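You operate a simulated robot arm through the tools that you are given. There is no shell and no other tool. Be economical: measure what you need, move in short steps, check, and stop when the job is done.

Carry out the task below with a simulated two-armed robot. There is one attempt and no reset: what you move stays moved.

TASK
Screw the cap back on the jar with the orange band. Fetch the red padlock and stand it on top of the yellow coil of strap. Fetch the blue padlock and set it in the crate six. Fetch the pad five and stand it on the packing mat. Press the twenty six key three times. Put the tub that says "lot nine" from the capper bench on the pot bench and the tub marked "lot six" on the gauge bench. Lift the lid of the filler open. Do these in any order. Set down upright: red padlock, pad five, tub.

It is judged by the outcome, as a careful person would: the job done as asked, and still so three seconds after it is handed in. It fails if anything else is knocked over, pushed out of place, dropped, spilled or broken. A push-on lid holds only when it is set on centred and level and pressed home; a screw cap is set on level and turned clockwise until tight.

THE ROBOT
Two 7-joint arms with fingered hands on one trunk, on a base that drives. Base frame: it is fixed to the floor where the robot stands at the start and does not move with it; the origin is under the middle of the robot, x ahead of it, y to its left, z up; the surface under the hand at the start is at about z = 0.82. Readings come in m, rad, newtons and seconds.
The left shoulder is at the start at [0.2, 0.135, 1.022], the right one opposite. Places, roughly: blue padlock [6.25, -2.75, 1]; coil of strap (8x8x5 cm) [4, -2.4, 0.8]; crate six [2.75, -0.75, 0.5]; gauge bench [2.4, -2.7, 0.8]; jar with the orange band (8x8x11 cm) [0.7, 0, 0.9]; lid of the filler [-1.1, -0.4, 1.3]; packing mat (17x29 cm) [-0.98, 0.7, 0.9]; pad five [2.5, -3, 0.75]; pot bench [5.7, 0.1, 0.8]; red padlock [6.25, -2.75, 1]; tub of lot eight, tub of lot nine, tub of lot six, [3.75, -2.75, 1]; twenty six key [2.3, -2.7, 0.8]. Payload 4 kg a hand.
The TCP of each hand is the grasp point between the finger pads, 0.025 m short of the fingertips. In the tool frame z runs along the fingers and y along their closing line. Largest opening 0.088 m; the body of the gripper starts 0.029 m behind the TCP. The gripper is a hand of 4 fingers: y runs from the thumb to the fingers, the wrist lies at [-0.013, -0.106, -0.174] in the tool frame.
Orientation is that of the tool frame in the base frame, as a unit quaternion [x, y, z, w]. With the fingers straight down and the wrist toward the robot, the tool's x, y and z point along [0, 1, 0], [1, 0, 0] and [0, 0, -1] of the base frame.

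THE INTERFACE
- The arms move only by the tool servo_tool. It takes "left_rows", "right_rows" or both (then of equal length, played together; a hand with none holds still); each is a list of rows, each an object of numbers (a shift or turn left out is 0): "x", "y", "z": the shift along the base's x, y, z in m; "ax", "ay", "az": the turn, a rotation vector about the base's x, y, z in rad. In form: [{"x": .., "y": .., "z": .., "ax": .., "ay": .., "az": ..}, ...]. A call has 1 to 8 rows; each row shifts and turns the commanded pose from where the row before left it. Rows are played at 5 a second. More than 0.05 m and 0.15 rad between two rows, and nothing of the call is played. A pose out of reach is approached as far as the arm can. The call stops where the force on the tool passes 40 N (or 10 N more than at its start, if that is more) or the arm is blocked; 0.2 s more then pass. In this call time passes only in rows, and 0.2 s behind the last. The reply holds the time, the measured pose of the TCP, the force on the tool along the base axes, the opening and the grip force, in the units named above and with some noise, with the torque about the TCP (base axes, N m) and any sound that the robot's microphone picked up.
- Cameras (640 x 400 px; columns grow to the right, rows downward): "scene" is now at [0.0906, -0.0837, 1.6458]; the picture's right is [-0.94, -0.35, 0.00], its down [-0.18, 0.47, -0.87] and it looks along [0.30, -0.81, -0.50] (base axes); focal length 214 px, centre (320, 200). "left" rides on the left gripper at [-0.064, -0.083, -0.098] in its tool frame; the picture's right is [-0.62, -0.37, 0.69], its down [0.71, -0.63, 0.30] and it looks along [0.32, 0.68, 0.65] (tool axes); focal length 265 px, centre (320, 200). "right" rides on the right gripper at [0.064, -0.083, -0.098] in its tool frame; the picture's right is [-0.62, 0.37, -0.69], its down [-0.71, -0.63, 0.30] and it looks along [-0.32, 0.68, 0.65] (tool axes); focal length 265 px, centre (320, 200). There is no depth. A picture from a camera that has moved, and an enlarged one, comes with that camera's place and axes in the base frame and with its lens.
- camera(camera): a new picture of that camera. The clock stands still meanwhile.
- slide_trunk(by): slides the trunk up (or, below 0, down) by that many m; the arms and the scene camera ride with it, the base frame stays. It gives what a move gives, with no picture.
- base_move(legs): drives the robot by 1 to 6 legs, each [ahead, left, turn to the left] in m, m and rad, along the robot's own axes; the way and the turn of a leg run together, so that a leg with both is an arc; at most 1.5 m and 3.142 rad a leg. The arms and the cameras ride along, it lands a little off, and it stops where it bumps. It gives what a move gives.
- set_fingers(index, middle, ring, thumb_bend, thumb_turn, hand): sets how far each is bent, from 0 (flat) to 1 (curled in); at 0.3 the hand is open as for a grip, at 0.7 the pads meet at the TCP. One left out holds its place. A second passes; each finger stops where it meets its share of the squeeze, and holds until it gets a number again. It is the only way to open and close the hand. It gives what a move gives, with no picture; readings hold the bend of each and the force on the fingers (four entries, about 0 where the hand has none), thumb and palm. thumb_turn goes from beside the hand (0) to across from the fingers (1), as for a grip.
- turn_head(pan, tilt): turns the head with the scene camera to pan (to the left, within 1.693 rad either way) and tilt (down, from -0.506 to 1.204), counted from straight ahead of the robot. It gives what a move gives.
- enlarge(camera, box): a new picture of the part [left, top, right, bottom] of that camera's present view, enlarged. The clock stands still meanwhile.
- close_job(): hands the job in; it is judged then, once.

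Go step by step. Nothing tells you exact positions but the pictures and the camera data: compare them with the known pose of the tool, close in by small moves and look again before you grip or let go. The budget is 196 turns and 176 pictures, counting those below and the enlarged ones. Unless the task says otherwise, let go and move clear before handing in.

The tools are called after ">>>" as a command line: name --argument value ..., lists and objects as JSON in quotes. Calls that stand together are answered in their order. servo_tool: Moves the arms, as the interface text tells. Its arguments: {"type":"object","properties":{"left_rows":{"type":"array"},"right_rows":{"type":"array"}},"required":[]} The other tools are called the same way: slide_trunk (by) slides the trunk up or down; set_fingers (index, middle, ring, thumb_bend, thumb_turn, hand) moves the fingers one by one; base_move (legs) drives the base; turn_head (pan, tilt) turns the head that bears the scene camera; camera (camera) takes a picture; enlarge (camera, box) takes an enlarged picture of a part of a camera's view; close_job () hands the job in.

At the start:

```text
clock: 0.0
left_ee_pos: [0.5603, 0.0127, 1.596]
left_tcp_rot: [0.707, 0.707, 0.0, 0.0]
left_force: [0.4, 0.1, 0.3]
left_moment: [0.01, -0.01, -0.02]
left_opening: 0.0877
left_gripper_force: 0.0
left_shape: jaw
left_bend: [0.3, 0.3, 0.3, 0.3, 0.98]
left_finger forces: [0.0, 0.0, 0.0, 0.1, 0.0, 0.0]
right_ee_pos: [0.4019, -0.3495, 1.6106]
right_tcp_rot: [0.707, 0.707, 0.0, -0.001]
right_force: [-0.6, -1.1, 0.9]
right_moment: [-0.02, 0.02, -0.01]
right_opening: 0.0877
right_gripper_force: 0.1
right_shape: jaw
right_bend: [0.3, 0.3, 0.3, 0.3, 0.98]
right_finger forces: [0.0, 0.1, 0.0, 0.0, 0.1, 0.0]
trunk travel left (down, up): [-0.627, 0.143]
robot x, y, heading: [-0.002, -0.0011, -0.001]
head pan, tilt: [-1.211, 0.522]
```

scene: 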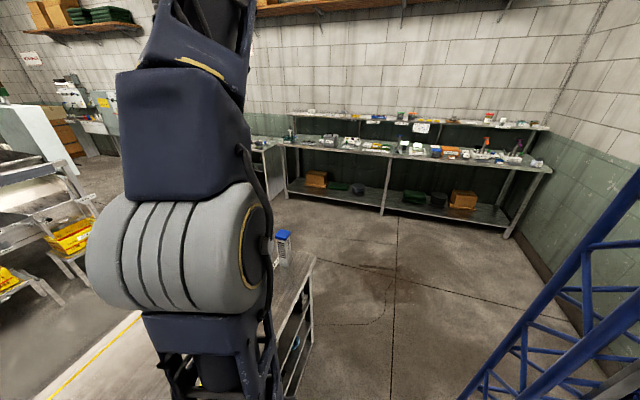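
right: 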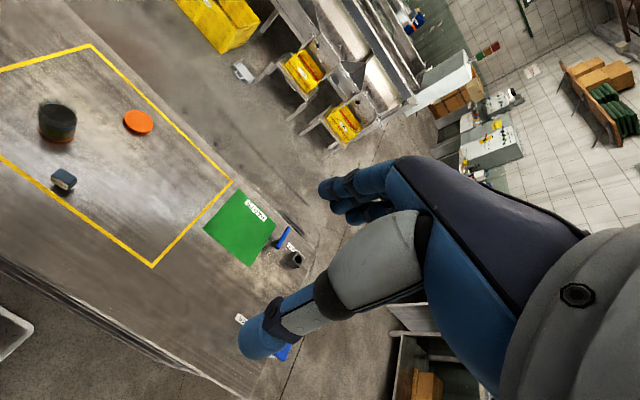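
left: 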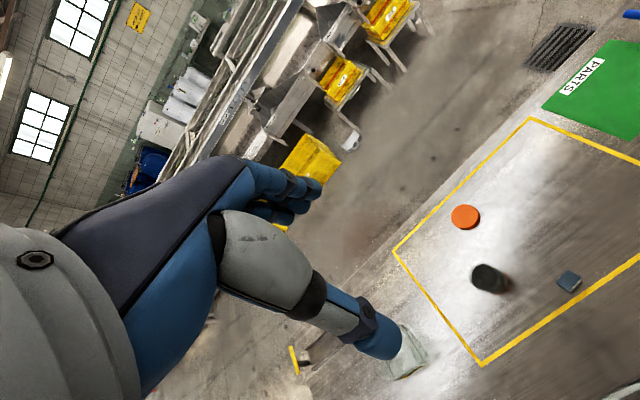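

I see a work table ahead with a jar, an orange cap and a small dark thing. I'll look ahead at the table and around the room first.

>>> turn_head --pan 0 --tilt 0.7

>>> camera --camera "scene"

>>> turn_head --pan 0.0 --tilt 0.1

>>> camera --camera "scene"

>>> turn_head --pan -0.9 --tilt 0.2

>>> camera --camera "scene"

>>> turn_head --pan 1.69 --tilt 0.3

>>> camera --camera "scene"

```text
clock: 1.4
left_ee_pos: [0.5618, 0.0141, 1.5964]
left_tcp_rot: [0.708, 0.707, 0.001, 0.0]
left_force: [0.1, -0.6, 0.2]
left_moment: [0.01, -0.02, 0.01]
left_opening: 0.0875
left_gripper_force: 0.1
left_shape: jaw
left_bend: [0.3, 0.3, 0.3, 0.3, 0.98]
left_finger forces: [0.1, 0.1, 0.0, 0.0, 0.0, 0.0]
right_ee_pos: [0.4025, -0.3508, 1.6092]
right_tcp_rot: [0.708, 0.707, 0.0, 0.001]
right_force: [-0.1, 0.7, 0.5]
right_moment: [0.01, 0.03, -0.02]
right_opening: 0.0875
right_gripper_force: 0.0
right_shape: jaw
right_bend: [0.3, 0.3, 0.3, 0.3, 0.98]
right_finger forces: [0.1, 0.1, 0.1, 0.0, 0.1, 0.0]
trunk travel left (down, up): [-0.627, 0.143]
robot x, y, heading: [0.0008, 0.0009, -0.002]
head pan, tilt: [0.0, 0.7]
```

```text
172 pictures are left
camera scene: at [0.1438, 0.0009, 1.6303], right [0.0, -1.0, 0.0], down [-0.64, 0.0, -0.76], along [0.76, 0.0, -0.64], focal length 214 px, centre (320, 200)
```

scene: 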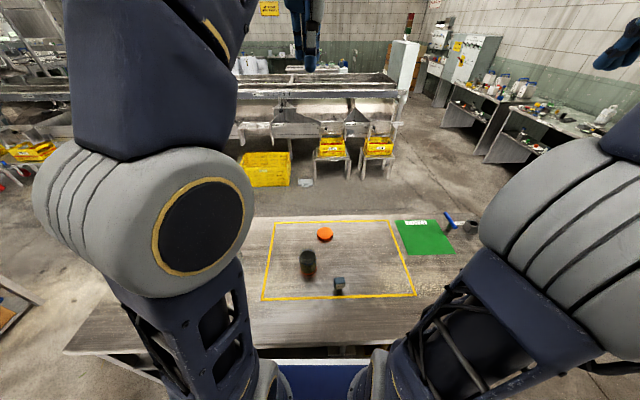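

```text
clock: 2.4
left_ee_pos: [0.5607, 0.0142, 1.5967]
left_tcp_rot: [0.707, 0.707, -0.001, 0.0]
left_force: [-0.4, -0.7, 0.3]
left_moment: [0.03, -0.03, 0.01]
left_opening: 0.0878
left_gripper_force: 0.1
left_shape: jaw
left_bend: [0.3, 0.3, 0.3, 0.3, 0.98]
left_finger forces: [0.1, 0.0, 0.0, 0.1, 0.0, 0.1]
right_ee_pos: [0.4034, -0.3504, 1.609]
right_tcp_rot: [0.708, 0.707, 0.0, 0.0]
right_force: [-0.1, 0.2, -0.8]
right_moment: [-0.01, -0.01, -0.01]
right_opening: 0.0877
right_gripper_force: 0.1
right_shape: jaw
right_bend: [0.3, 0.3, 0.3, 0.3, 0.98]
right_finger forces: [0.0, 0.1, 0.1, 0.1, 0.1, 0.0]
trunk travel left (down, up): [-0.627, 0.143]
robot x, y, heading: [-0.0013, 0.0031, 0.003]
head pan, tilt: [0.0, 0.099]
```

```text
171 pictures are left
camera scene: at [0.1509, 0.001, 1.685], right [0.0, -1.0, 0.0], down [-0.1, 0.0, -0.99], along [0.99, 0.0, -0.1], focal length 214 px, centre (320, 200)
```

scene: 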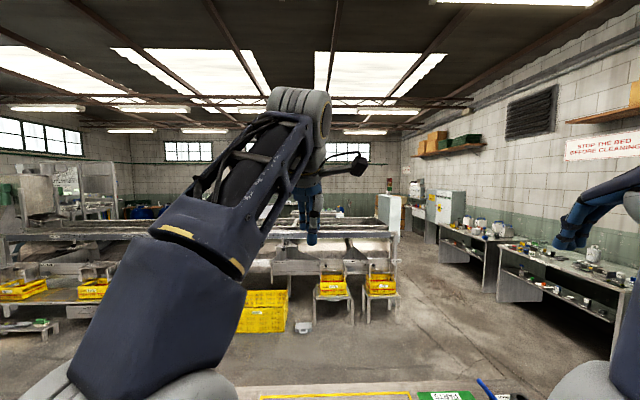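

```text
clock: 3.6
left_ee_pos: [0.5589, 0.0142, 1.5958]
left_tcp_rot: [0.707, 0.707, 0.0, 0.0]
left_force: [1.0, -0.4, 0.4]
left_moment: [0.01, 0.0, -0.01]
left_opening: 0.0875
left_gripper_force: 0.1
left_shape: jaw
left_bend: [0.3, 0.3, 0.3, 0.3, 0.98]
left_finger forces: [0.0, 0.0, 0.0, 0.0, 0.0, 0.0]
right_ee_pos: [0.4019, -0.3501, 1.6099]
right_tcp_rot: [0.708, 0.707, -0.001, 0.001]
right_force: [-0.2, -0.8, -0.5]
right_moment: [0.02, -0.02, -0.01]
right_opening: 0.0879
right_gripper_force: 0.0
right_shape: jaw
right_bend: [0.3, 0.3, 0.3, 0.3, 0.98]
right_finger forces: [0.0, 0.0, 0.0, 0.1, 0.0, 0.0]
trunk travel left (down, up): [-0.627, 0.143]
robot x, y, heading: [0.0006, -0.0014, 0.0]
head pan, tilt: [-0.901, 0.201]
```

```text
170 pictures are left
camera scene: at [0.1167, -0.072, 1.6757], right [-0.78, -0.62, 0.0], down [-0.12, 0.16, -0.98], along [0.61, -0.77, -0.2], focal length 214 px, centre (320, 200)
```

scene: 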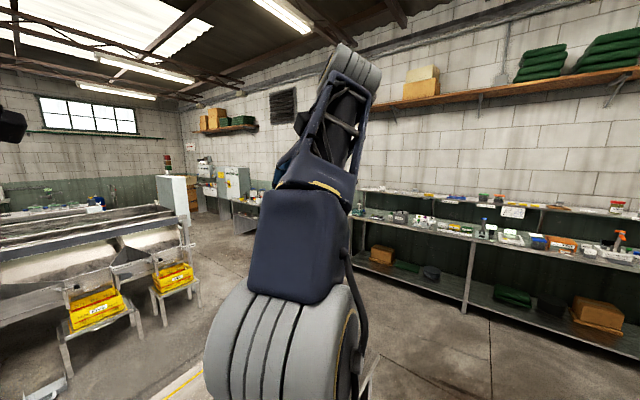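

```text
clock: 5.9
left_ee_pos: [0.56, 0.0136, 1.5972]
left_tcp_rot: [0.707, 0.707, 0.0, 0.0]
left_force: [-0.7, 0.3, 0.0]
left_moment: [-0.01, 0.01, 0.01]
left_opening: 0.0876
left_gripper_force: 0.0
left_shape: jaw
left_bend: [0.3, 0.3, 0.3, 0.3, 0.98]
left_finger forces: [0.0, 0.1, 0.1, 0.0, 0.0, 0.0]
right_ee_pos: [0.4031, -0.35, 1.6095]
right_tcp_rot: [0.708, 0.707, -0.001, 0.0]
right_force: [-0.1, 0.6, 0.9]
right_moment: [0.01, -0.01, 0.0]
right_opening: 0.0875
right_gripper_force: 0.1
right_shape: jaw
right_bend: [0.3, 0.3, 0.3, 0.3, 0.98]
right_finger forces: [0.0, 0.0, 0.0, 0.0, 0.0, 0.0]
trunk travel left (down, up): [-0.627, 0.143]
robot x, y, heading: [-0.0008, 0.0002, 0.001]
head pan, tilt: [1.689, 0.3]
```

```text
169 pictures are left
camera scene: at [0.0478, 0.0937, 1.6664], right [0.99, 0.12, 0.0], down [0.03, -0.29, -0.96], along [-0.11, 0.95, -0.3], focal length 214 px, centre (320, 200)
```

scene: 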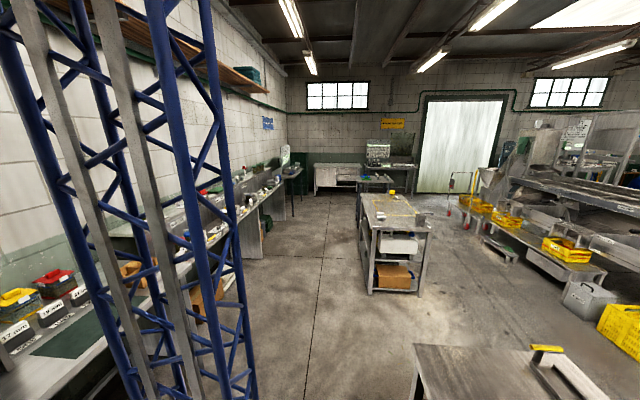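

The jar is roughly at (0.64, 0.05) and the cap at (0.84, -0.02). I'll take close views of those.

>>> turn_head --pan 0 --tilt 0.9

>>> enlarge --camera "scene" --box '[240, 130, 400, 230]'

>>> camera --camera "left"

```text
clock: 7.7
left_ee_pos: [0.5597, 0.0144, 1.5965]
left_tcp_rot: [0.707, 0.707, 0.0, 0.0]
left_force: [0.5, 0.3, -0.2]
left_moment: [-0.01, 0.01, 0.02]
left_opening: 0.0877
left_gripper_force: 0.0
left_shape: jaw
left_bend: [0.3, 0.3, 0.3, 0.3, 0.98]
left_finger forces: [0.0, 0.0, 0.0, 0.0, 0.1, 0.0]
right_ee_pos: [0.4022, -0.3504, 1.6096]
right_tcp_rot: [0.707, 0.707, -0.001, 0.0]
right_force: [-0.4, -0.6, -0.1]
right_moment: [0.03, 0.02, -0.03]
right_opening: 0.0876
right_gripper_force: 0.0
right_shape: jaw
right_bend: [0.3, 0.3, 0.3, 0.3, 0.98]
right_finger forces: [0.0, 0.0, 0.0, 0.0, 0.0, 0.0]
trunk travel left (down, up): [-0.627, 0.143]
robot x, y, heading: [-0.0017, -0.0006, 0.001]
head pan, tilt: [0.0, 0.901]
```

```text
4.00 times, centred on (320, 180) of scene
camera zoom: at [0.1343, 0.001, 1.6141], right [0.0, -1.0, 0.0], down [-0.78, 0.0, -0.62], along [0.62, 0.0, -0.78], focal length 858 px, centre (320, 280)
```

zoom: 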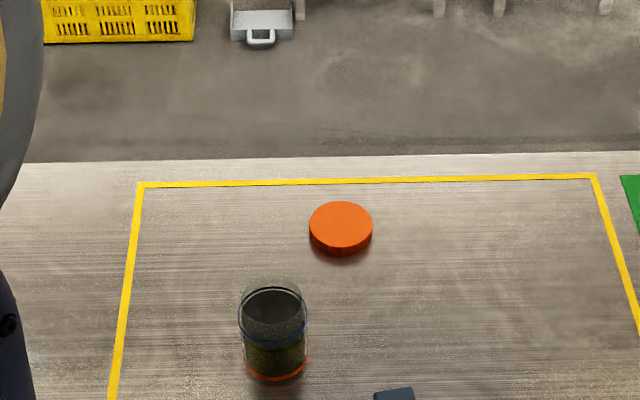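

```text
167 pictures are left
camera left: at [0.4757, -0.0508, 1.6947], right [-0.37, -0.62, -0.69], down [-0.63, 0.71, -0.3], along [0.68, 0.32, -0.65], focal length 265 px, centre (320, 200)
```

left: 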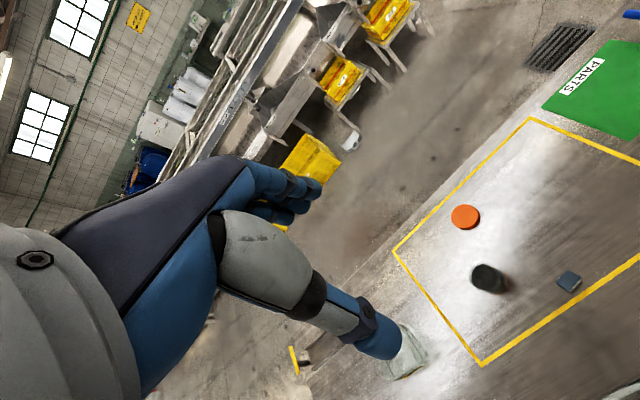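

Jar at about (0.645, 0.047), cap at about (0.84, -0.025). I'll move the left hand out to the left side and bring the right down toward the cap.

>>> servo_tool --left_rows '[{"y": 0.03, "z": -0.038}, {"y": 0.03, "z": -0.038}, {"y": 0.03, "z": -0.038}, {"y": 0.03, "z": -0.038}, {"y": 0.03, "z": -0.038}, {"y": 0.03, "z": -0.038}, {"y": 0.03, "z": -0.038}, {"y": 0.03, "z": -0.038}]' --right_rows '[{"x": 0.028, "z": -0.04}, {"x": 0.028, "z": -0.04}, {"x": 0.028, "z": -0.04}, {"x": 0.028, "z": -0.04}, {"x": 0.028, "z": -0.04}, {"x": 0.028, "z": -0.04}, {"x": 0.028, "z": -0.04}, {"x": 0.028, "z": -0.04}]'

>>> servo_tool --left_rows '[{"y": 0.03, "z": -0.03}, {"y": 0.03, "z": -0.03}, {"y": 0.03, "z": -0.03}, {"y": 0.03, "z": -0.03}, {"x": 0.02, "z": -0.03}, {"x": 0.02, "z": -0.03}, {"x": 0.02}, {"x": 0.02}]' --right_rows '[{"x": 0.02, "y": 0.03, "z": -0.03}, {"x": 0.02, "y": 0.03, "z": -0.03}, {"x": 0.02, "y": 0.03, "z": -0.03}, {"x": 0.02, "y": 0.03, "z": -0.03}, {"x": 0.02, "y": 0.03, "z": -0.03}, {"x": 0.02, "y": 0.03, "z": -0.03}, {"x": 0.02, "y": 0.03, "z": -0.03}, {"x": 0.02, "y": 0.03, "z": -0.03}]'

>>> camera --camera "right"

>>> camera --camera "scene"

```text
clock: 9.5
left_ee_pos: [0.558, 0.2537, 1.2919]
left_tcp_rot: [0.707, 0.707, 0.0, 0.001]
left_force: [0.1, -1.0, -0.3]
left_moment: [0.02, 0.0, -0.02]
left_opening: 0.0878
left_gripper_force: 0.1
left_shape: jaw
left_bend: [0.3, 0.3, 0.3, 0.3, 0.98]
left_finger forces: [0.0, 0.0, 0.1, 0.0, 0.1, 0.0]
right_ee_pos: [0.6259, -0.3519, 1.2881]
right_tcp_rot: [0.708, 0.706, 0.001, 0.001]
right_force: [-0.2, 0.1, 0.0]
right_moment: [0.02, -0.06, -0.01]
right_opening: 0.0876
right_gripper_force: 0.1
right_shape: jaw
right_bend: [0.3, 0.3, 0.3, 0.3, 0.98]
right_finger forces: [0.0, 0.1, 0.1, 0.0, 0.0, 0.1]
trunk travel left (down, up): [-0.627, 0.143]
robot x, y, heading: [-0.0038, -0.0018, 0.001]
head pan, tilt: [0.0, 0.901]
```

```text
clock: 11.3
left_ee_pos: [0.6397, 0.3734, 1.1128]
left_tcp_rot: [0.707, 0.707, 0.0, 0.0]
left_force: [0.0, 0.1, 0.7]
left_moment: [0.01, -0.02, -0.01]
left_opening: 0.0877
left_gripper_force: 0.2
left_shape: jaw
left_bend: [0.3, 0.3, 0.3, 0.3, 0.98]
left_finger forces: [0.0, 0.0, 0.1, 0.1, 0.1, 0.0]
right_ee_pos: [0.7886, -0.1108, 1.0497]
right_tcp_rot: [0.708, 0.707, 0.001, 0.001]
right_force: [0.3, -0.5, -0.4]
right_moment: [0.0, -0.02, 0.0]
right_opening: 0.0875
right_gripper_force: 0.1
right_shape: jaw
right_bend: [0.3, 0.3, 0.3, 0.3, 0.98]
right_finger forces: [0.0, 0.0, 0.0, 0.0, 0.0, 0.0]
trunk travel left (down, up): [-0.627, 0.143]
robot x, y, heading: [0.0013, 0.0011, 0.002]
head pan, tilt: [0.0, 0.901]
```

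```text
166 pictures are left
camera right: at [0.7034, -0.0471, 1.1479], right [0.37, -0.62, 0.69], down [-0.63, -0.71, -0.31], along [0.68, -0.33, -0.65], focal length 265 px, centre (320, 200)
```

right: 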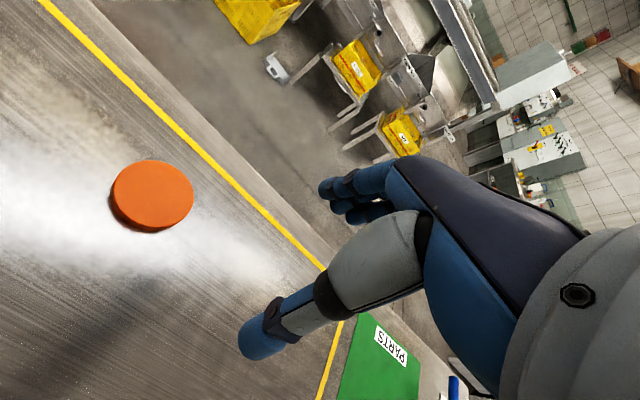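

```text
165 pictures are left
camera scene: at [0.1339, 0.0006, 1.6142], right [0.0, -1.0, 0.0], down [-0.78, 0.0, -0.62], along [0.62, 0.0, -0.78], focal length 214 px, centre (320, 200)
```

scene: 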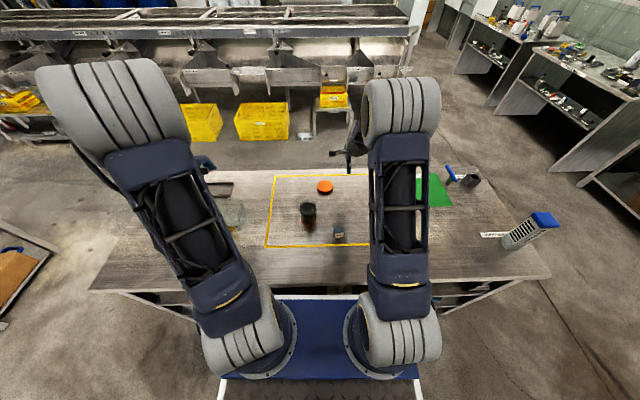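

Both views put the cap at (0.835, -0.025). I'll move the right hand over it and check what is under the left hand.

>>> servo_tool --right_rows '[{"x": 0.0155, "y": 0.029}, {"x": 0.0155, "y": 0.029}, {"x": 0.0155, "y": 0.028}, {"z": -0.04}, {"z": -0.04}, {"z": -0.04}]'

>>> camera --camera "right"

>>> camera --camera "left"

```text
clock: 12.7
left_ee_pos: [0.6401, 0.374, 1.1134]
left_tcp_rot: [0.707, 0.707, -0.001, 0.0]
left_force: [0.4, 0.7, 0.5]
left_moment: [0.0, -0.01, 0.03]
left_opening: 0.0878
left_gripper_force: 0.1
left_shape: jaw
left_bend: [0.3, 0.3, 0.3, 0.3, 0.98]
left_finger forces: [0.0, 0.1, 0.1, 0.0, 0.1, 0.0]
right_ee_pos: [0.834, -0.0221, 0.9302]
right_tcp_rot: [0.707, 0.707, 0.0, 0.0]
right_force: [0.0, 0.4, -0.1]
right_moment: [0.0, -0.01, 0.02]
right_opening: 0.0878
right_gripper_force: 0.0
right_shape: jaw
right_bend: [0.3, 0.3, 0.3, 0.3, 0.98]
right_finger forces: [0.1, 0.1, 0.0, 0.0, 0.0, 0.0]
trunk travel left (down, up): [-0.627, 0.143]
robot x, y, heading: [-0.0026, 0.0018, -0.0]
head pan, tilt: [0.0, 0.901]
```

```text
164 pictures are left
camera right: at [0.7497, 0.0403, 1.029], right [0.37, -0.62, 0.69], down [-0.63, -0.71, -0.31], along [0.68, -0.32, -0.65], focal length 265 px, centre (320, 200)
```

right: 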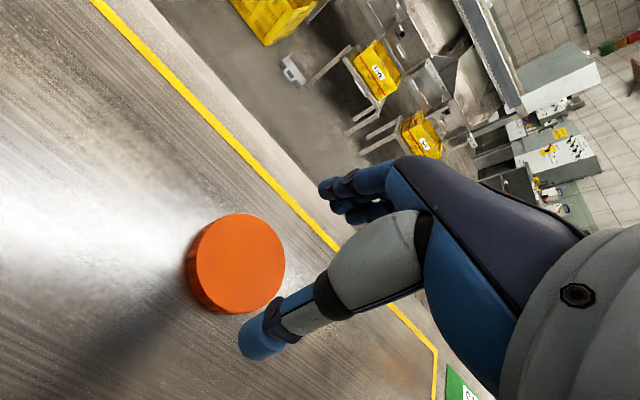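

```text
163 pictures are left
camera left: at [0.5551, 0.3095, 1.2113], right [-0.37, -0.62, -0.69], down [-0.63, 0.71, -0.3], along [0.68, 0.32, -0.65], focal length 265 px, centre (320, 200)
```

left: 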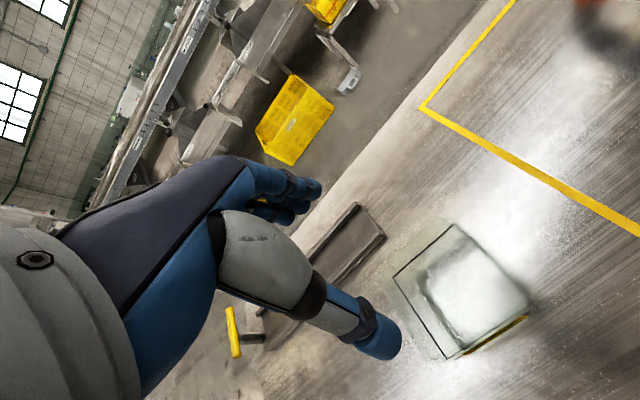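

The right hand is centred on the cap at (0.834, -0.022). A glass box stands at about (0.64, 0.38), so the left hand must stay clear of it. I'll lower and grip the cap.

>>> servo_tool --right_rows '[{"z": -0.03}, {"z": -0.03}, {"z": -0.018}]'

>>> enlarge --camera "right" --box '[160, 100, 480, 400]'

```text
clock: 13.5
left_ee_pos: [0.6389, 0.3739, 1.113]
left_tcp_rot: [0.707, 0.707, 0.0, 0.0]
left_force: [0.5, -0.7, 0.1]
left_moment: [-0.02, 0.0, 0.0]
left_opening: 0.0877
left_gripper_force: 0.1
left_shape: jaw
left_bend: [0.3, 0.3, 0.3, 0.3, 0.98]
left_finger forces: [0.0, 0.0, 0.0, 0.0, 0.0, 0.0]
right_ee_pos: [0.8336, -0.0239, 0.8501]
right_tcp_rot: [0.707, 0.707, 0.0, 0.0]
right_force: [-0.1, -0.6, 0.6]
right_moment: [-0.02, 0.01, 0.01]
right_opening: 0.0879
right_gripper_force: 0.1
right_shape: jaw
right_bend: [0.3, 0.3, 0.3, 0.3, 0.98]
right_finger forces: [0.1, 0.0, 0.0, 0.0, 0.0, 0.0]
trunk travel left (down, up): [-0.627, 0.143]
robot x, y, heading: [-0.0005, -0.0009, 0.001]
head pan, tilt: [0.0, 0.901]
```

```text
1.33 times, centred on (320, 250) of right
camera zoom: at [0.7499, 0.0397, 0.9495], right [0.37, -0.62, 0.69], down [-0.63, -0.71, -0.3], along [0.68, -0.32, -0.65], focal length 354 px, centre (320, 133)
```

zoom: 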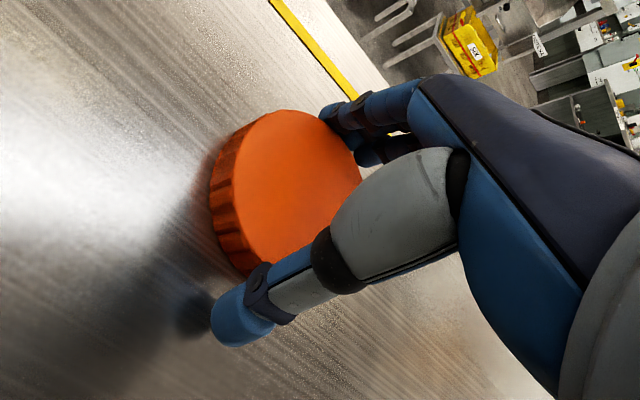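

The cap lies between thumb and fingers. Closing the grip.

>>> set_fingers --hand "right" --index 0.7 --middle 0.7 --ring 0.7 --thumb_bend 0.7

>>> servo_tool --right_rows '[{"z": 0.03}, {"z": 0.03}, {"z": 0.04}, {"z": 0.04}]'

>>> camera --camera "right"

```text
clock: 14.5
left_ee_pos: [0.6397, 0.3731, 1.1117]
left_tcp_rot: [0.707, 0.707, 0.0, 0.0]
left_force: [-0.3, 0.0, -0.1]
left_moment: [0.0, 0.05, -0.01]
left_opening: 0.0877
left_gripper_force: 0.0
left_shape: jaw
left_bend: [0.3, 0.3, 0.3, 0.3, 0.98]
left_finger forces: [0.0, 0.1, 0.0, 0.0, 0.0, 0.0]
right_ee_pos: [0.8337, -0.0255, 0.8511]
right_tcp_rot: [0.706, 0.708, 0.0, 0.0]
right_force: [2.5, 0.2, 1.1]
right_moment: [0.01, -0.06, -0.01]
right_opening: 0.0669
right_gripper_force: 23.4
right_shape: fingers
right_bend: [0.55, 0.58, 0.62, 0.29, 0.93]
right_finger forces: [9.1, 9.5, 5.5, 0.0, 20.9, 0.0]
trunk travel left (down, up): [-0.627, 0.143]
robot x, y, heading: [0.0024, -0.0011, -0.009]
head pan, tilt: [0.0, 0.901]
```

```text
clock: 15.5
left_ee_pos: [0.641, 0.3735, 1.1122]
left_tcp_rot: [0.707, 0.707, 0.0, 0.0]
left_force: [-0.1, -0.9, -1.1]
left_moment: [-0.02, 0.0, 0.0]
left_opening: 0.0879
left_gripper_force: 0.0
left_shape: jaw
left_bend: [0.3, 0.3, 0.3, 0.3, 0.98]
left_finger forces: [0.0, 0.1, 0.1, 0.0, 0.0, 0.1]
right_ee_pos: [0.8325, -0.0244, 0.9906]
right_tcp_rot: [0.707, 0.707, 0.0, -0.001]
right_force: [0.6, -0.4, 0.0]
right_moment: [-0.01, 0.0, 0.01]
right_opening: 0.0664
right_gripper_force: 21.6
right_shape: fingers
right_bend: [0.55, 0.58, 0.62, 0.29, 0.93]
right_finger forces: [8.8, 9.0, 5.2, 0.0, 20.7, 0.0]
trunk travel left (down, up): [-0.627, 0.143]
robot x, y, heading: [0.0, -0.0016, 0.003]
head pan, tilt: [0.0, 0.901]
```

```text
161 pictures are left
camera right: at [0.7493, 0.0405, 1.0895], right [0.37, -0.62, 0.69], down [-0.63, -0.71, -0.3], along [0.68, -0.32, -0.65], focal length 265 px, centre (320, 200)
```

right: 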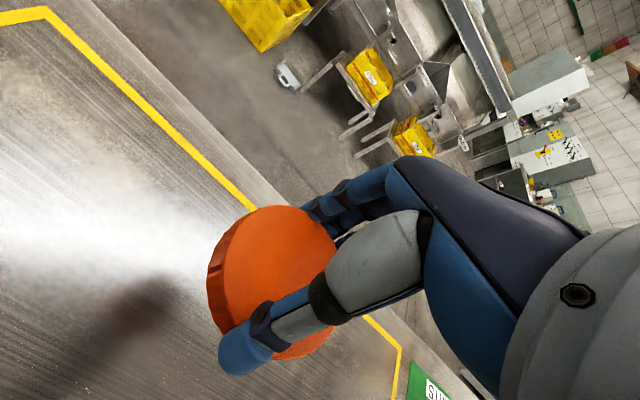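

The cap is held. I'll enlarge to find its exact centre and tilt in the hand.

>>> enlarge --camera "right" --box '[190, 180, 380, 400]'

>>> enlarge --camera "scene" --box '[280, 130, 400, 250]'

```text
1.82 times, centred on (285, 290) of right
camera zoom: at [0.7493, 0.0405, 1.0895], right [0.37, -0.62, 0.69], down [-0.63, -0.71, -0.3], along [0.68, -0.32, -0.65], focal length 483 px, centre (384, 36)
```

zoom: 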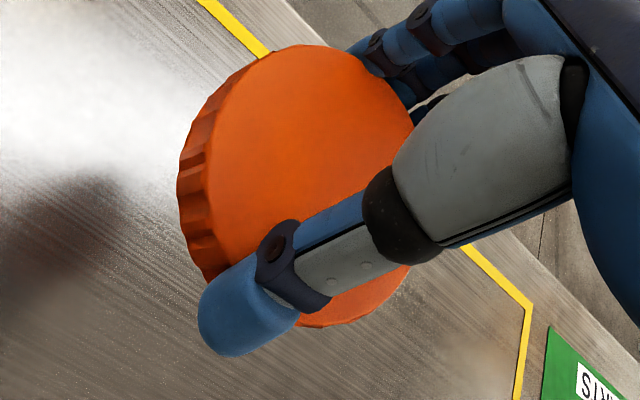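

```text
3.33 times, centred on (340, 190) of scene
camera zoom: at [0.1346, 0.001, 1.614], right [0.0, -1.0, 0.0], down [-0.78, 0.0, -0.62], along [0.62, 0.0, -0.78], focal length 715 px, centre (253, 233)
```

zoom: 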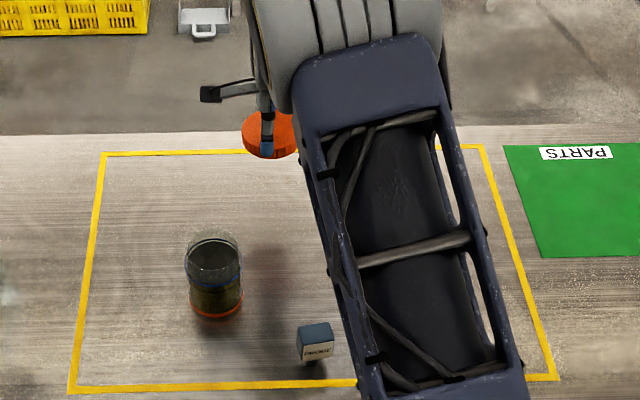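

The cap centre sits about 26 mm thumb-side of the TCP, roughly level. I now turn the left hand to point sideways at the jar and bring it near.

>>> servo_tool --left_rows '[{"ax": -0.141, "y": -0.01}, {"ax": -0.141, "y": -0.01}, {"ax": -0.141, "y": -0.01}, {"ax": -0.141, "y": -0.01}, {"ax": -0.141, "y": -0.01}, {"ax": -0.141, "y": -0.01}, {"ax": -0.141, "y": -0.01}, {"ax": -0.141, "y": -0.01}]'

>>> servo_tool --left_rows '[{"y": -0.02, "z": -0.03}, {"y": -0.02, "z": -0.03}, {"y": -0.02, "z": -0.03}, {"y": -0.02, "z": -0.03}, {"y": -0.02, "z": -0.03}, {"y": -0.02, "z": -0.03}]'

>>> camera --camera "left"

>>> camera --camera "scene"

```text
clock: 17.3
left_ee_pos: [0.6404, 0.2926, 1.112]
left_tcp_rot: [0.597, 0.597, -0.379, 0.379]
left_force: [0.2, 0.4, -1.3]
left_moment: [-0.02, -0.02, -0.02]
left_opening: 0.0879
left_gripper_force: 0.1
left_shape: jaw
left_bend: [0.3, 0.3, 0.3, 0.3, 0.98]
left_finger forces: [0.0, 0.0, 0.1, 0.0, 0.0, 0.0]
right_ee_pos: [0.832, -0.0238, 0.9903]
right_tcp_rot: [0.707, 0.707, 0.0, 0.0]
right_force: [0.0, 0.0, 0.6]
right_moment: [0.0, 0.0, -0.02]
right_opening: 0.0664
right_gripper_force: 21.8
right_shape: fingers
right_bend: [0.55, 0.58, 0.62, 0.29, 0.93]
right_finger forces: [8.8, 9.2, 5.2, 0.0, 20.7, 0.0]
trunk travel left (down, up): [-0.627, 0.143]
robot x, y, heading: [-0.0045, -0.0013, 0.002]
head pan, tilt: [0.0, 0.901]
```

```text
clock: 18.7
left_ee_pos: [0.6414, 0.1728, 0.9331]
left_tcp_rot: [0.598, 0.597, -0.378, 0.378]
left_force: [-0.6, 0.3, 0.3]
left_moment: [-0.05, -0.03, -0.01]
left_opening: 0.0876
left_gripper_force: 0.0
left_shape: jaw
left_bend: [0.3, 0.3, 0.3, 0.3, 0.98]
left_finger forces: [0.0, 0.1, 0.0, 0.0, 0.0, 0.1]
right_ee_pos: [0.8333, -0.0232, 0.9909]
right_tcp_rot: [0.707, 0.707, 0.0, 0.0]
right_force: [-0.1, -0.3, 1.2]
right_moment: [0.0, 0.02, 0.02]
right_opening: 0.0667
right_gripper_force: 22.4
right_shape: fingers
right_bend: [0.55, 0.58, 0.62, 0.29, 0.93]
right_finger forces: [8.9, 9.1, 5.2, 0.0, 20.7, 0.0]
trunk travel left (down, up): [-0.627, 0.143]
robot x, y, heading: [-0.0025, 0.0005, -0.0]
head pan, tilt: [0.0, 0.901]
```

```text
158 pictures are left
camera left: at [0.5559, 0.2352, 1.0327], right [-0.37, -0.89, 0.26], down [-0.63, 0.03, -0.78], along [0.68, -0.45, -0.57], focal length 265 px, centre (320, 200)
```

left: 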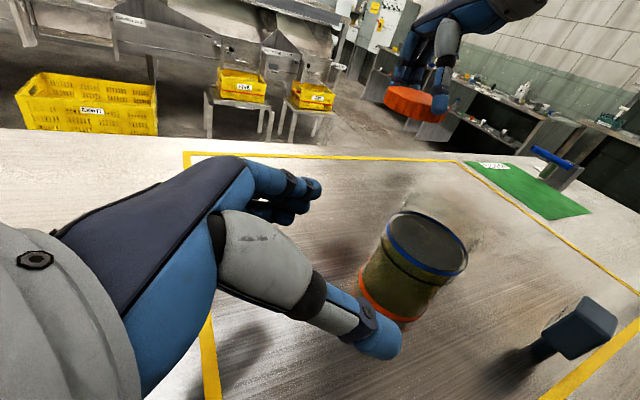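

```text
157 pictures are left
camera scene: at [0.1342, 0.0011, 1.6142], right [0.0, -1.0, 0.0], down [-0.78, 0.0, -0.62], along [0.62, 0.0, -0.78], focal length 214 px, centre (320, 200)
```

scene: 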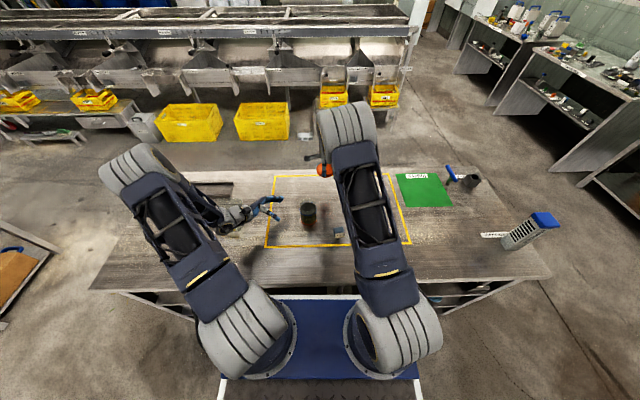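

>>> enlarge --camera "left" --box '[300, 150, 540, 350]'

```text
2.00 times, centred on (420, 250) of left
camera zoom: at [0.5559, 0.2352, 1.0327], right [-0.37, -0.89, 0.26], down [-0.63, 0.03, -0.78], along [0.68, -0.45, -0.57], focal length 531 px, centre (120, 100)
```

zoom: 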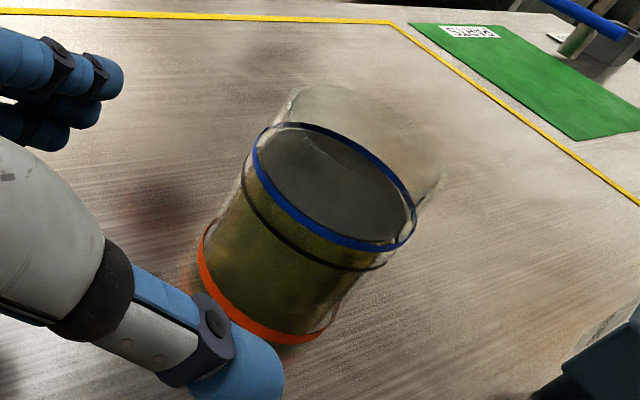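

The glass continues above the blue line, rim at about z 0.93; the jar is at about (0.652, 0.055). I lower the left hand beside it and slide in.

>>> servo_tool --left_rows '[{"x": 0.005, "z": -0.032}, {"x": 0.005, "z": -0.032}, {"y": -0.02}, {"y": -0.02}, {"y": -0.02}]'

>>> camera --camera "left"

```text
clock: 19.9
left_ee_pos: [0.6502, 0.1137, 0.8668]
left_tcp_rot: [0.598, 0.597, -0.379, 0.378]
left_force: [-0.5, 0.2, -0.1]
left_moment: [0.0, -0.01, 0.02]
left_opening: 0.0875
left_gripper_force: 0.0
left_shape: jaw
left_bend: [0.3, 0.3, 0.3, 0.3, 0.98]
left_finger forces: [0.0, 0.1, 0.0, 0.0, 0.0, 0.0]
right_ee_pos: [0.8333, -0.0233, 0.9896]
right_tcp_rot: [0.707, 0.707, 0.0, 0.0]
right_force: [0.0, 0.6, -1.2]
right_moment: [-0.01, 0.03, -0.01]
right_opening: 0.0665
right_gripper_force: 21.8
right_shape: fingers
right_bend: [0.55, 0.58, 0.62, 0.29, 0.93]
right_finger forces: [8.8, 9.1, 5.2, 0.0, 20.7, 0.0]
trunk travel left (down, up): [-0.627, 0.143]
robot x, y, heading: [-0.0039, 0.0005, 0.002]
head pan, tilt: [0.0, 0.901]
```

```text
155 pictures are left
camera left: at [0.5657, 0.1749, 0.9675], right [-0.37, -0.89, 0.26], down [-0.63, 0.03, -0.78], along [0.68, -0.45, -0.57], focal length 265 px, centre (320, 200)
```

left: 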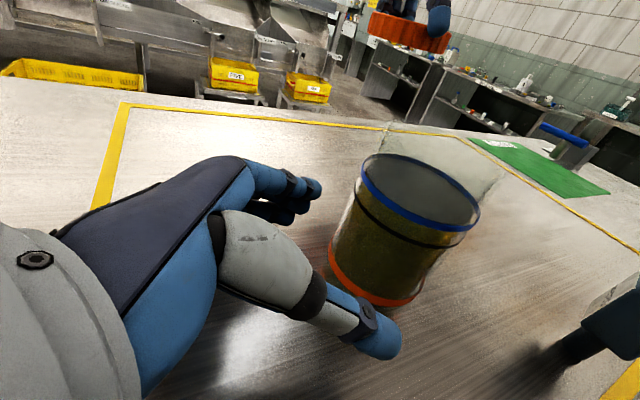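

Jar centre confirms at (0.65, 0.058). Sliding in and closing on the jar.

>>> servo_tool --left_rows '[{"y": -0.02}, {"y": -0.015}, {"y": -0.009}]'

>>> camera --camera "left"

```text
clock: 20.7
left_ee_pos: [0.6507, 0.0698, 0.8682]
left_tcp_rot: [0.597, 0.598, -0.378, 0.378]
left_force: [0.7, -0.1, -0.2]
left_moment: [0.01, 0.0, 0.01]
left_opening: 0.0879
left_gripper_force: 0.0
left_shape: jaw
left_bend: [0.3, 0.3, 0.3, 0.3, 0.98]
left_finger forces: [0.6, 0.1, 0.0, 0.0, 0.0, 0.0]
right_ee_pos: [0.8328, -0.0225, 0.991]
right_tcp_rot: [0.707, 0.707, 0.001, -0.001]
right_force: [0.1, 0.2, -0.6]
right_moment: [-0.01, 0.02, 0.01]
right_opening: 0.0666
right_gripper_force: 21.9
right_shape: fingers
right_bend: [0.55, 0.58, 0.62, 0.29, 0.93]
right_finger forces: [8.7, 9.1, 5.3, 0.0, 20.7, 0.0]
trunk travel left (down, up): [-0.627, 0.143]
robot x, y, heading: [-0.0003, -0.0006, 0.002]
head pan, tilt: [0.0, 0.901]
```

```text
154 pictures are left
camera left: at [0.5654, 0.1316, 0.9682], right [-0.37, -0.89, 0.26], down [-0.63, 0.03, -0.78], along [0.68, -0.45, -0.57], focal length 265 px, centre (320, 200)
```

left: 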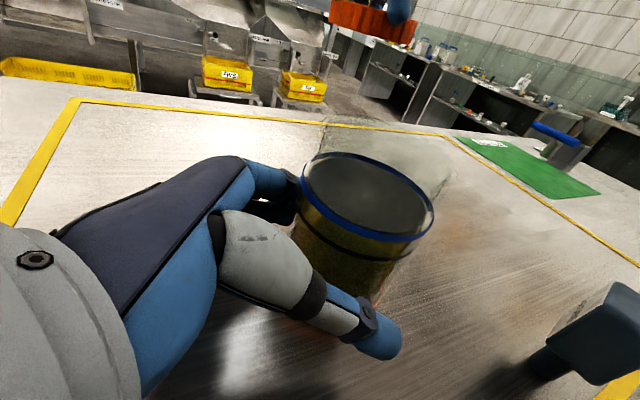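

>>> set_fingers --hand "left" --index 0.42 --middle 0.42 --ring 0.42 --thumb_bend 0.42

>>> set_fingers --hand "left" --index 0.7 --middle 0.7 --ring 0.7 --thumb_bend 0.7

>>> camera --camera "left"

>>> enlarge --camera "scene" --box '[260, 140, 380, 260]'

```text
clock: 21.7
left_ee_pos: [0.6498, 0.0721, 0.8687]
left_tcp_rot: [0.598, 0.597, -0.378, 0.377]
left_force: [-0.2, -0.1, 1.0]
left_moment: [0.01, -0.03, 0.0]
left_opening: 0.0621
left_gripper_force: 1.3
left_shape: fingers
left_bend: [0.41, 0.42, 0.42, 0.41, 0.98]
left_finger forces: [0.8, 0.3, 0.0, 0.1, 1.0, 0.0]
right_ee_pos: [0.8321, -0.0234, 0.9906]
right_tcp_rot: [0.707, 0.707, 0.001, 0.0]
right_force: [0.7, -0.1, 1.0]
right_moment: [0.0, -0.02, 0.0]
right_opening: 0.0664
right_gripper_force: 22.1
right_shape: fingers
right_bend: [0.55, 0.58, 0.62, 0.29, 0.93]
right_finger forces: [8.9, 9.2, 5.2, 0.0, 20.7, 0.0]
trunk travel left (down, up): [-0.627, 0.143]
robot x, y, heading: [0.0021, 0.0023, -0.004]
head pan, tilt: [0.0, 0.901]
```

```text
clock: 22.7
left_ee_pos: [0.6501, 0.0708, 0.8688]
left_tcp_rot: [0.598, 0.597, -0.378, 0.378]
left_force: [1.7, -0.4, 0.6]
left_moment: [0.0, -0.2, 0.05]
left_opening: 0.0585
left_gripper_force: 21.4
left_shape: fingers
left_bend: [0.55, 0.59, 0.62, 0.37, 0.95]
left_finger forces: [8.6, 8.3, 5.2, 0.1, 21.1, 0.0]
right_ee_pos: [0.833, -0.0222, 0.9903]
right_tcp_rot: [0.707, 0.707, 0.001, 0.0]
right_force: [0.3, 0.0, -0.2]
right_moment: [-0.01, 0.0, -0.01]
right_opening: 0.0663
right_gripper_force: 21.4
right_shape: fingers
right_bend: [0.55, 0.58, 0.62, 0.29, 0.93]
right_finger forces: [8.8, 9.2, 5.1, 0.0, 20.7, 0.0]
trunk travel left (down, up): [-0.627, 0.143]
robot x, y, heading: [0.0026, -0.0002, -0.0]
head pan, tilt: [0.0, 0.901]
```

```text
153 pictures are left
camera left: at [0.5655, 0.1316, 0.9683], right [-0.37, -0.89, 0.26], down [-0.63, 0.03, -0.78], along [0.68, -0.45, -0.57], focal length 265 px, centre (320, 200)
```

left: 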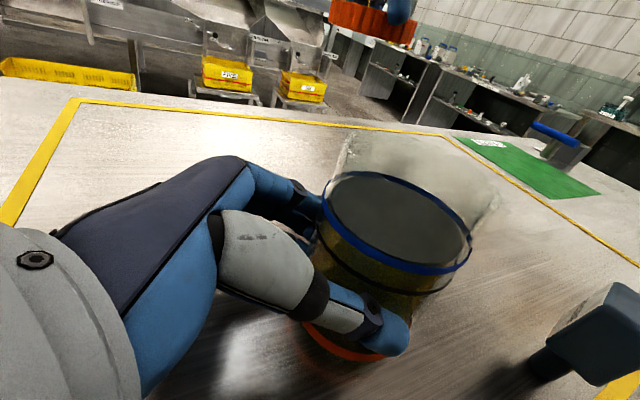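

```text
3.33 times, centred on (320, 200) of scene
camera zoom: at [0.1344, 0.001, 1.6141], right [0.0, -1.0, 0.0], down [-0.78, 0.0, -0.62], along [0.62, 0.0, -0.78], focal length 715 px, centre (320, 200)
```

zoom: 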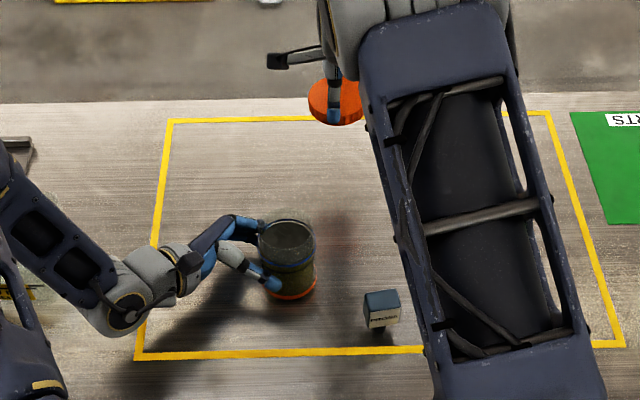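

The jar slid to about (0.625, 0.043), upright and held. I'll bring the cap above it, turned counter-clockwise 1.2 rad first.

>>> servo_tool --right_rows '[{"z": 0.02, "az": 0.15}, {"z": 0.02, "x": -0.028, "y": 0.0125, "az": 0.15}, {"x": -0.028, "y": 0.0125, "az": 0.15}, {"x": -0.028, "y": 0.0125, "az": 0.15}, {"x": -0.028, "y": 0.0125, "az": 0.15}, {"x": -0.028, "y": 0.0125, "az": 0.15}, {"x": -0.028, "y": 0.0125, "az": 0.15}, {"x": -0.026, "y": 0.0125, "az": 0.15}]'

>>> enlarge --camera "scene" --box '[240, 140, 400, 260]'

>>> camera --camera "left"

>>> camera --camera "right"

```text
clock: 24.5
left_ee_pos: [0.65, 0.0712, 0.8683]
left_tcp_rot: [0.597, 0.597, -0.378, 0.379]
left_force: [0.2, 0.0, 1.8]
left_moment: [0.0, -0.17, 0.05]
left_opening: 0.0581
left_gripper_force: 21.1
left_shape: fingers
left_bend: [0.55, 0.59, 0.62, 0.37, 0.95]
left_finger forces: [8.5, 8.1, 4.9, 0.1, 21.0, 0.0]
right_ee_pos: [0.6413, 0.064, 1.0309]
right_tcp_rot: [0.183, 0.983, 0.001, -0.001]
right_force: [0.2, 0.7, 0.0]
right_moment: [-0.03, 0.02, 0.01]
right_opening: 0.066
right_gripper_force: 21.6
right_shape: fingers
right_bend: [0.55, 0.59, 0.63, 0.29, 0.93]
right_finger forces: [8.6, 8.9, 5.2, 0.0, 20.1, 0.0]
trunk travel left (down, up): [-0.627, 0.143]
robot x, y, heading: [-0.0015, -0.0004, 0.0]
head pan, tilt: [0.0, 0.901]
```

```text
3.33 times, centred on (320, 200) of scene
camera zoom: at [0.1344, 0.0011, 1.6141], right [0.0, -1.0, 0.0], down [-0.78, 0.0, -0.62], along [0.62, 0.0, -0.78], focal length 715 px, centre (320, 200)
```

zoom: 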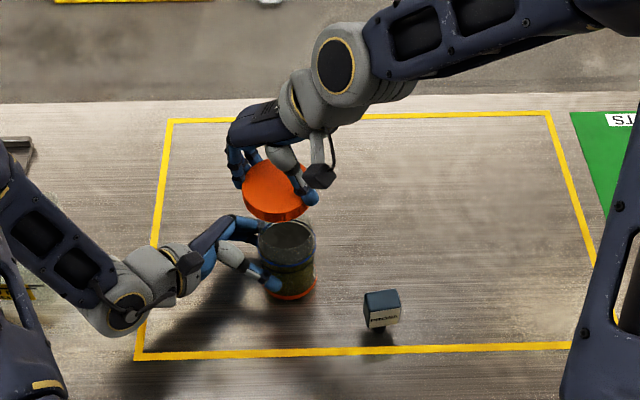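

```text
150 pictures are left
camera left: at [0.5655, 0.1315, 0.9683], right [-0.37, -0.89, 0.26], down [-0.63, 0.03, -0.78], along [0.68, -0.45, -0.57], focal length 265 px, centre (320, 200)
```

left: 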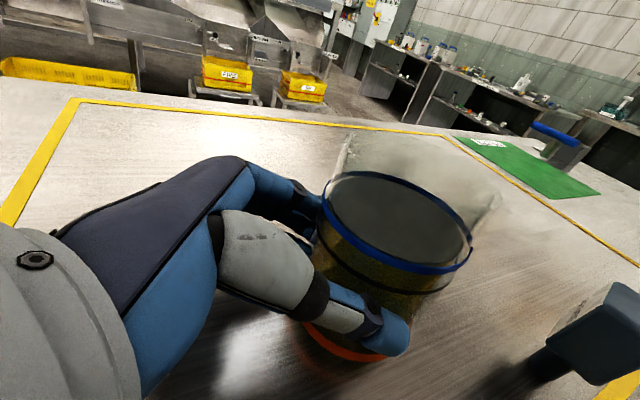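

```text
149 pictures are left
camera right: at [0.549, 0.0085, 1.1294], right [0.71, 0.12, 0.69], down [0.44, -0.85, -0.3], along [0.55, 0.52, -0.65], focal length 265 px, centre (320, 200)
```

right: 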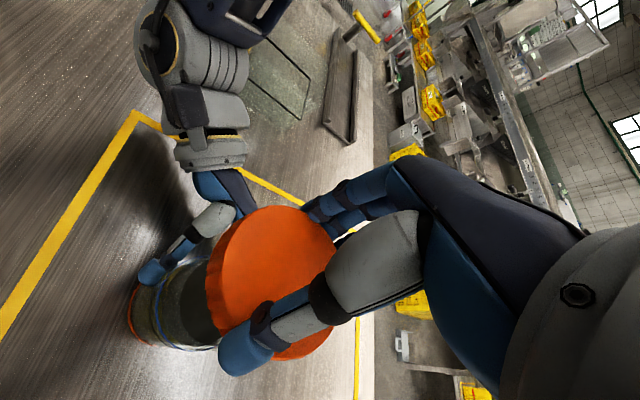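

In the scene view the cap is about 6 mm left and 4 mm ahead of the rim. I correct and lower to just above the rim.

>>> servo_tool --right_rows '[{"x": -0.004, "y": -0.006, "z": -0.02}, {"z": -0.02}, {"z": -0.012}]'

>>> enlarge --camera "scene" --box '[270, 170, 350, 240]'

>>> enlarge --camera "left" --box '[280, 50, 540, 300]'

>>> enlarge --camera "right" --box '[110, 180, 370, 400]'

```text
clock: 25.3
left_ee_pos: [0.6503, 0.0689, 0.8681]
left_tcp_rot: [0.598, 0.598, -0.378, 0.377]
left_force: [1.3, -0.4, 0.6]
left_moment: [0.0, -0.18, 0.01]
left_opening: 0.0583
left_gripper_force: 21.2
left_shape: fingers
left_bend: [0.55, 0.59, 0.62, 0.37, 0.95]
left_finger forces: [8.4, 8.2, 4.9, 0.0, 21.2, 0.1]
right_ee_pos: [0.6353, 0.0561, 0.9776]
right_tcp_rot: [0.185, 0.983, 0.0, 0.0]
right_force: [0.8, -0.2, 0.6]
right_moment: [-0.03, -0.01, 0.0]
right_opening: 0.0663
right_gripper_force: 21.3
right_shape: fingers
right_bend: [0.56, 0.59, 0.63, 0.29, 0.93]
right_finger forces: [8.6, 8.9, 5.1, 0.1, 20.1, 0.0]
trunk travel left (down, up): [-0.627, 0.143]
robot x, y, heading: [-0.0014, -0.0004, 0.002]
head pan, tilt: [0.0, 0.901]
```

```text
5.71 times, centred on (310, 205) of scene
camera zoom: at [0.1343, 0.001, 1.6141], right [0.0, -1.0, 0.0], down [-0.78, 0.0, -0.62], along [0.62, 0.0, -0.78], focal length 1226 px, centre (377, 171)
```

zoom: 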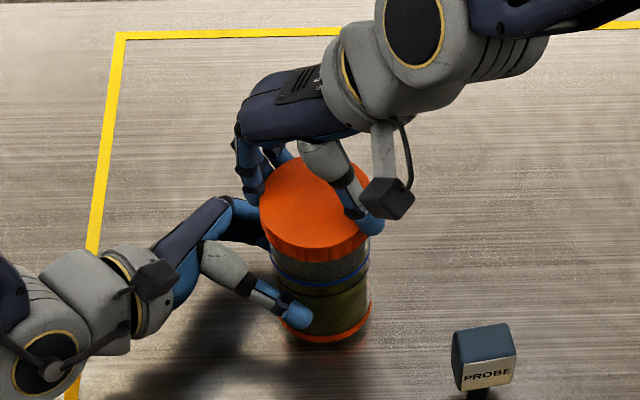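

```text
1.60 times, centred on (410, 175) of left
camera zoom: at [0.5654, 0.1315, 0.9683], right [-0.37, -0.89, 0.26], down [-0.63, 0.03, -0.78], along [0.68, -0.45, -0.57], focal length 425 px, centre (176, 240)
```

zoom: 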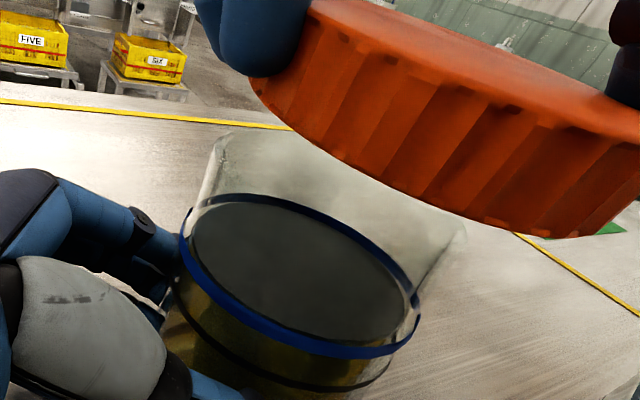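

```text
1.82 times, centred on (240, 290) of right
camera zoom: at [0.5451, 0.0024, 1.0771], right [0.71, 0.12, 0.69], down [0.44, -0.85, -0.3], along [0.55, 0.52, -0.65], focal length 483 px, centre (466, 36)
```

zoom: 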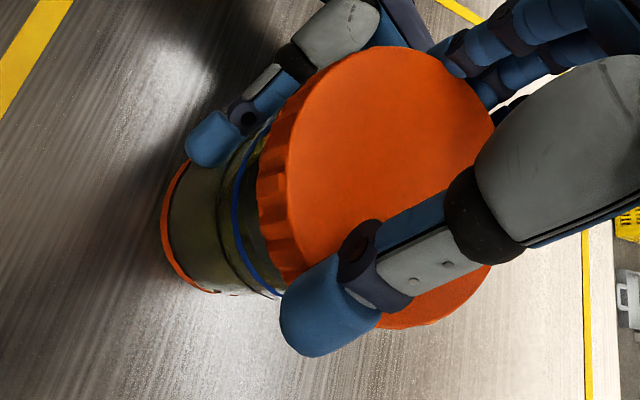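

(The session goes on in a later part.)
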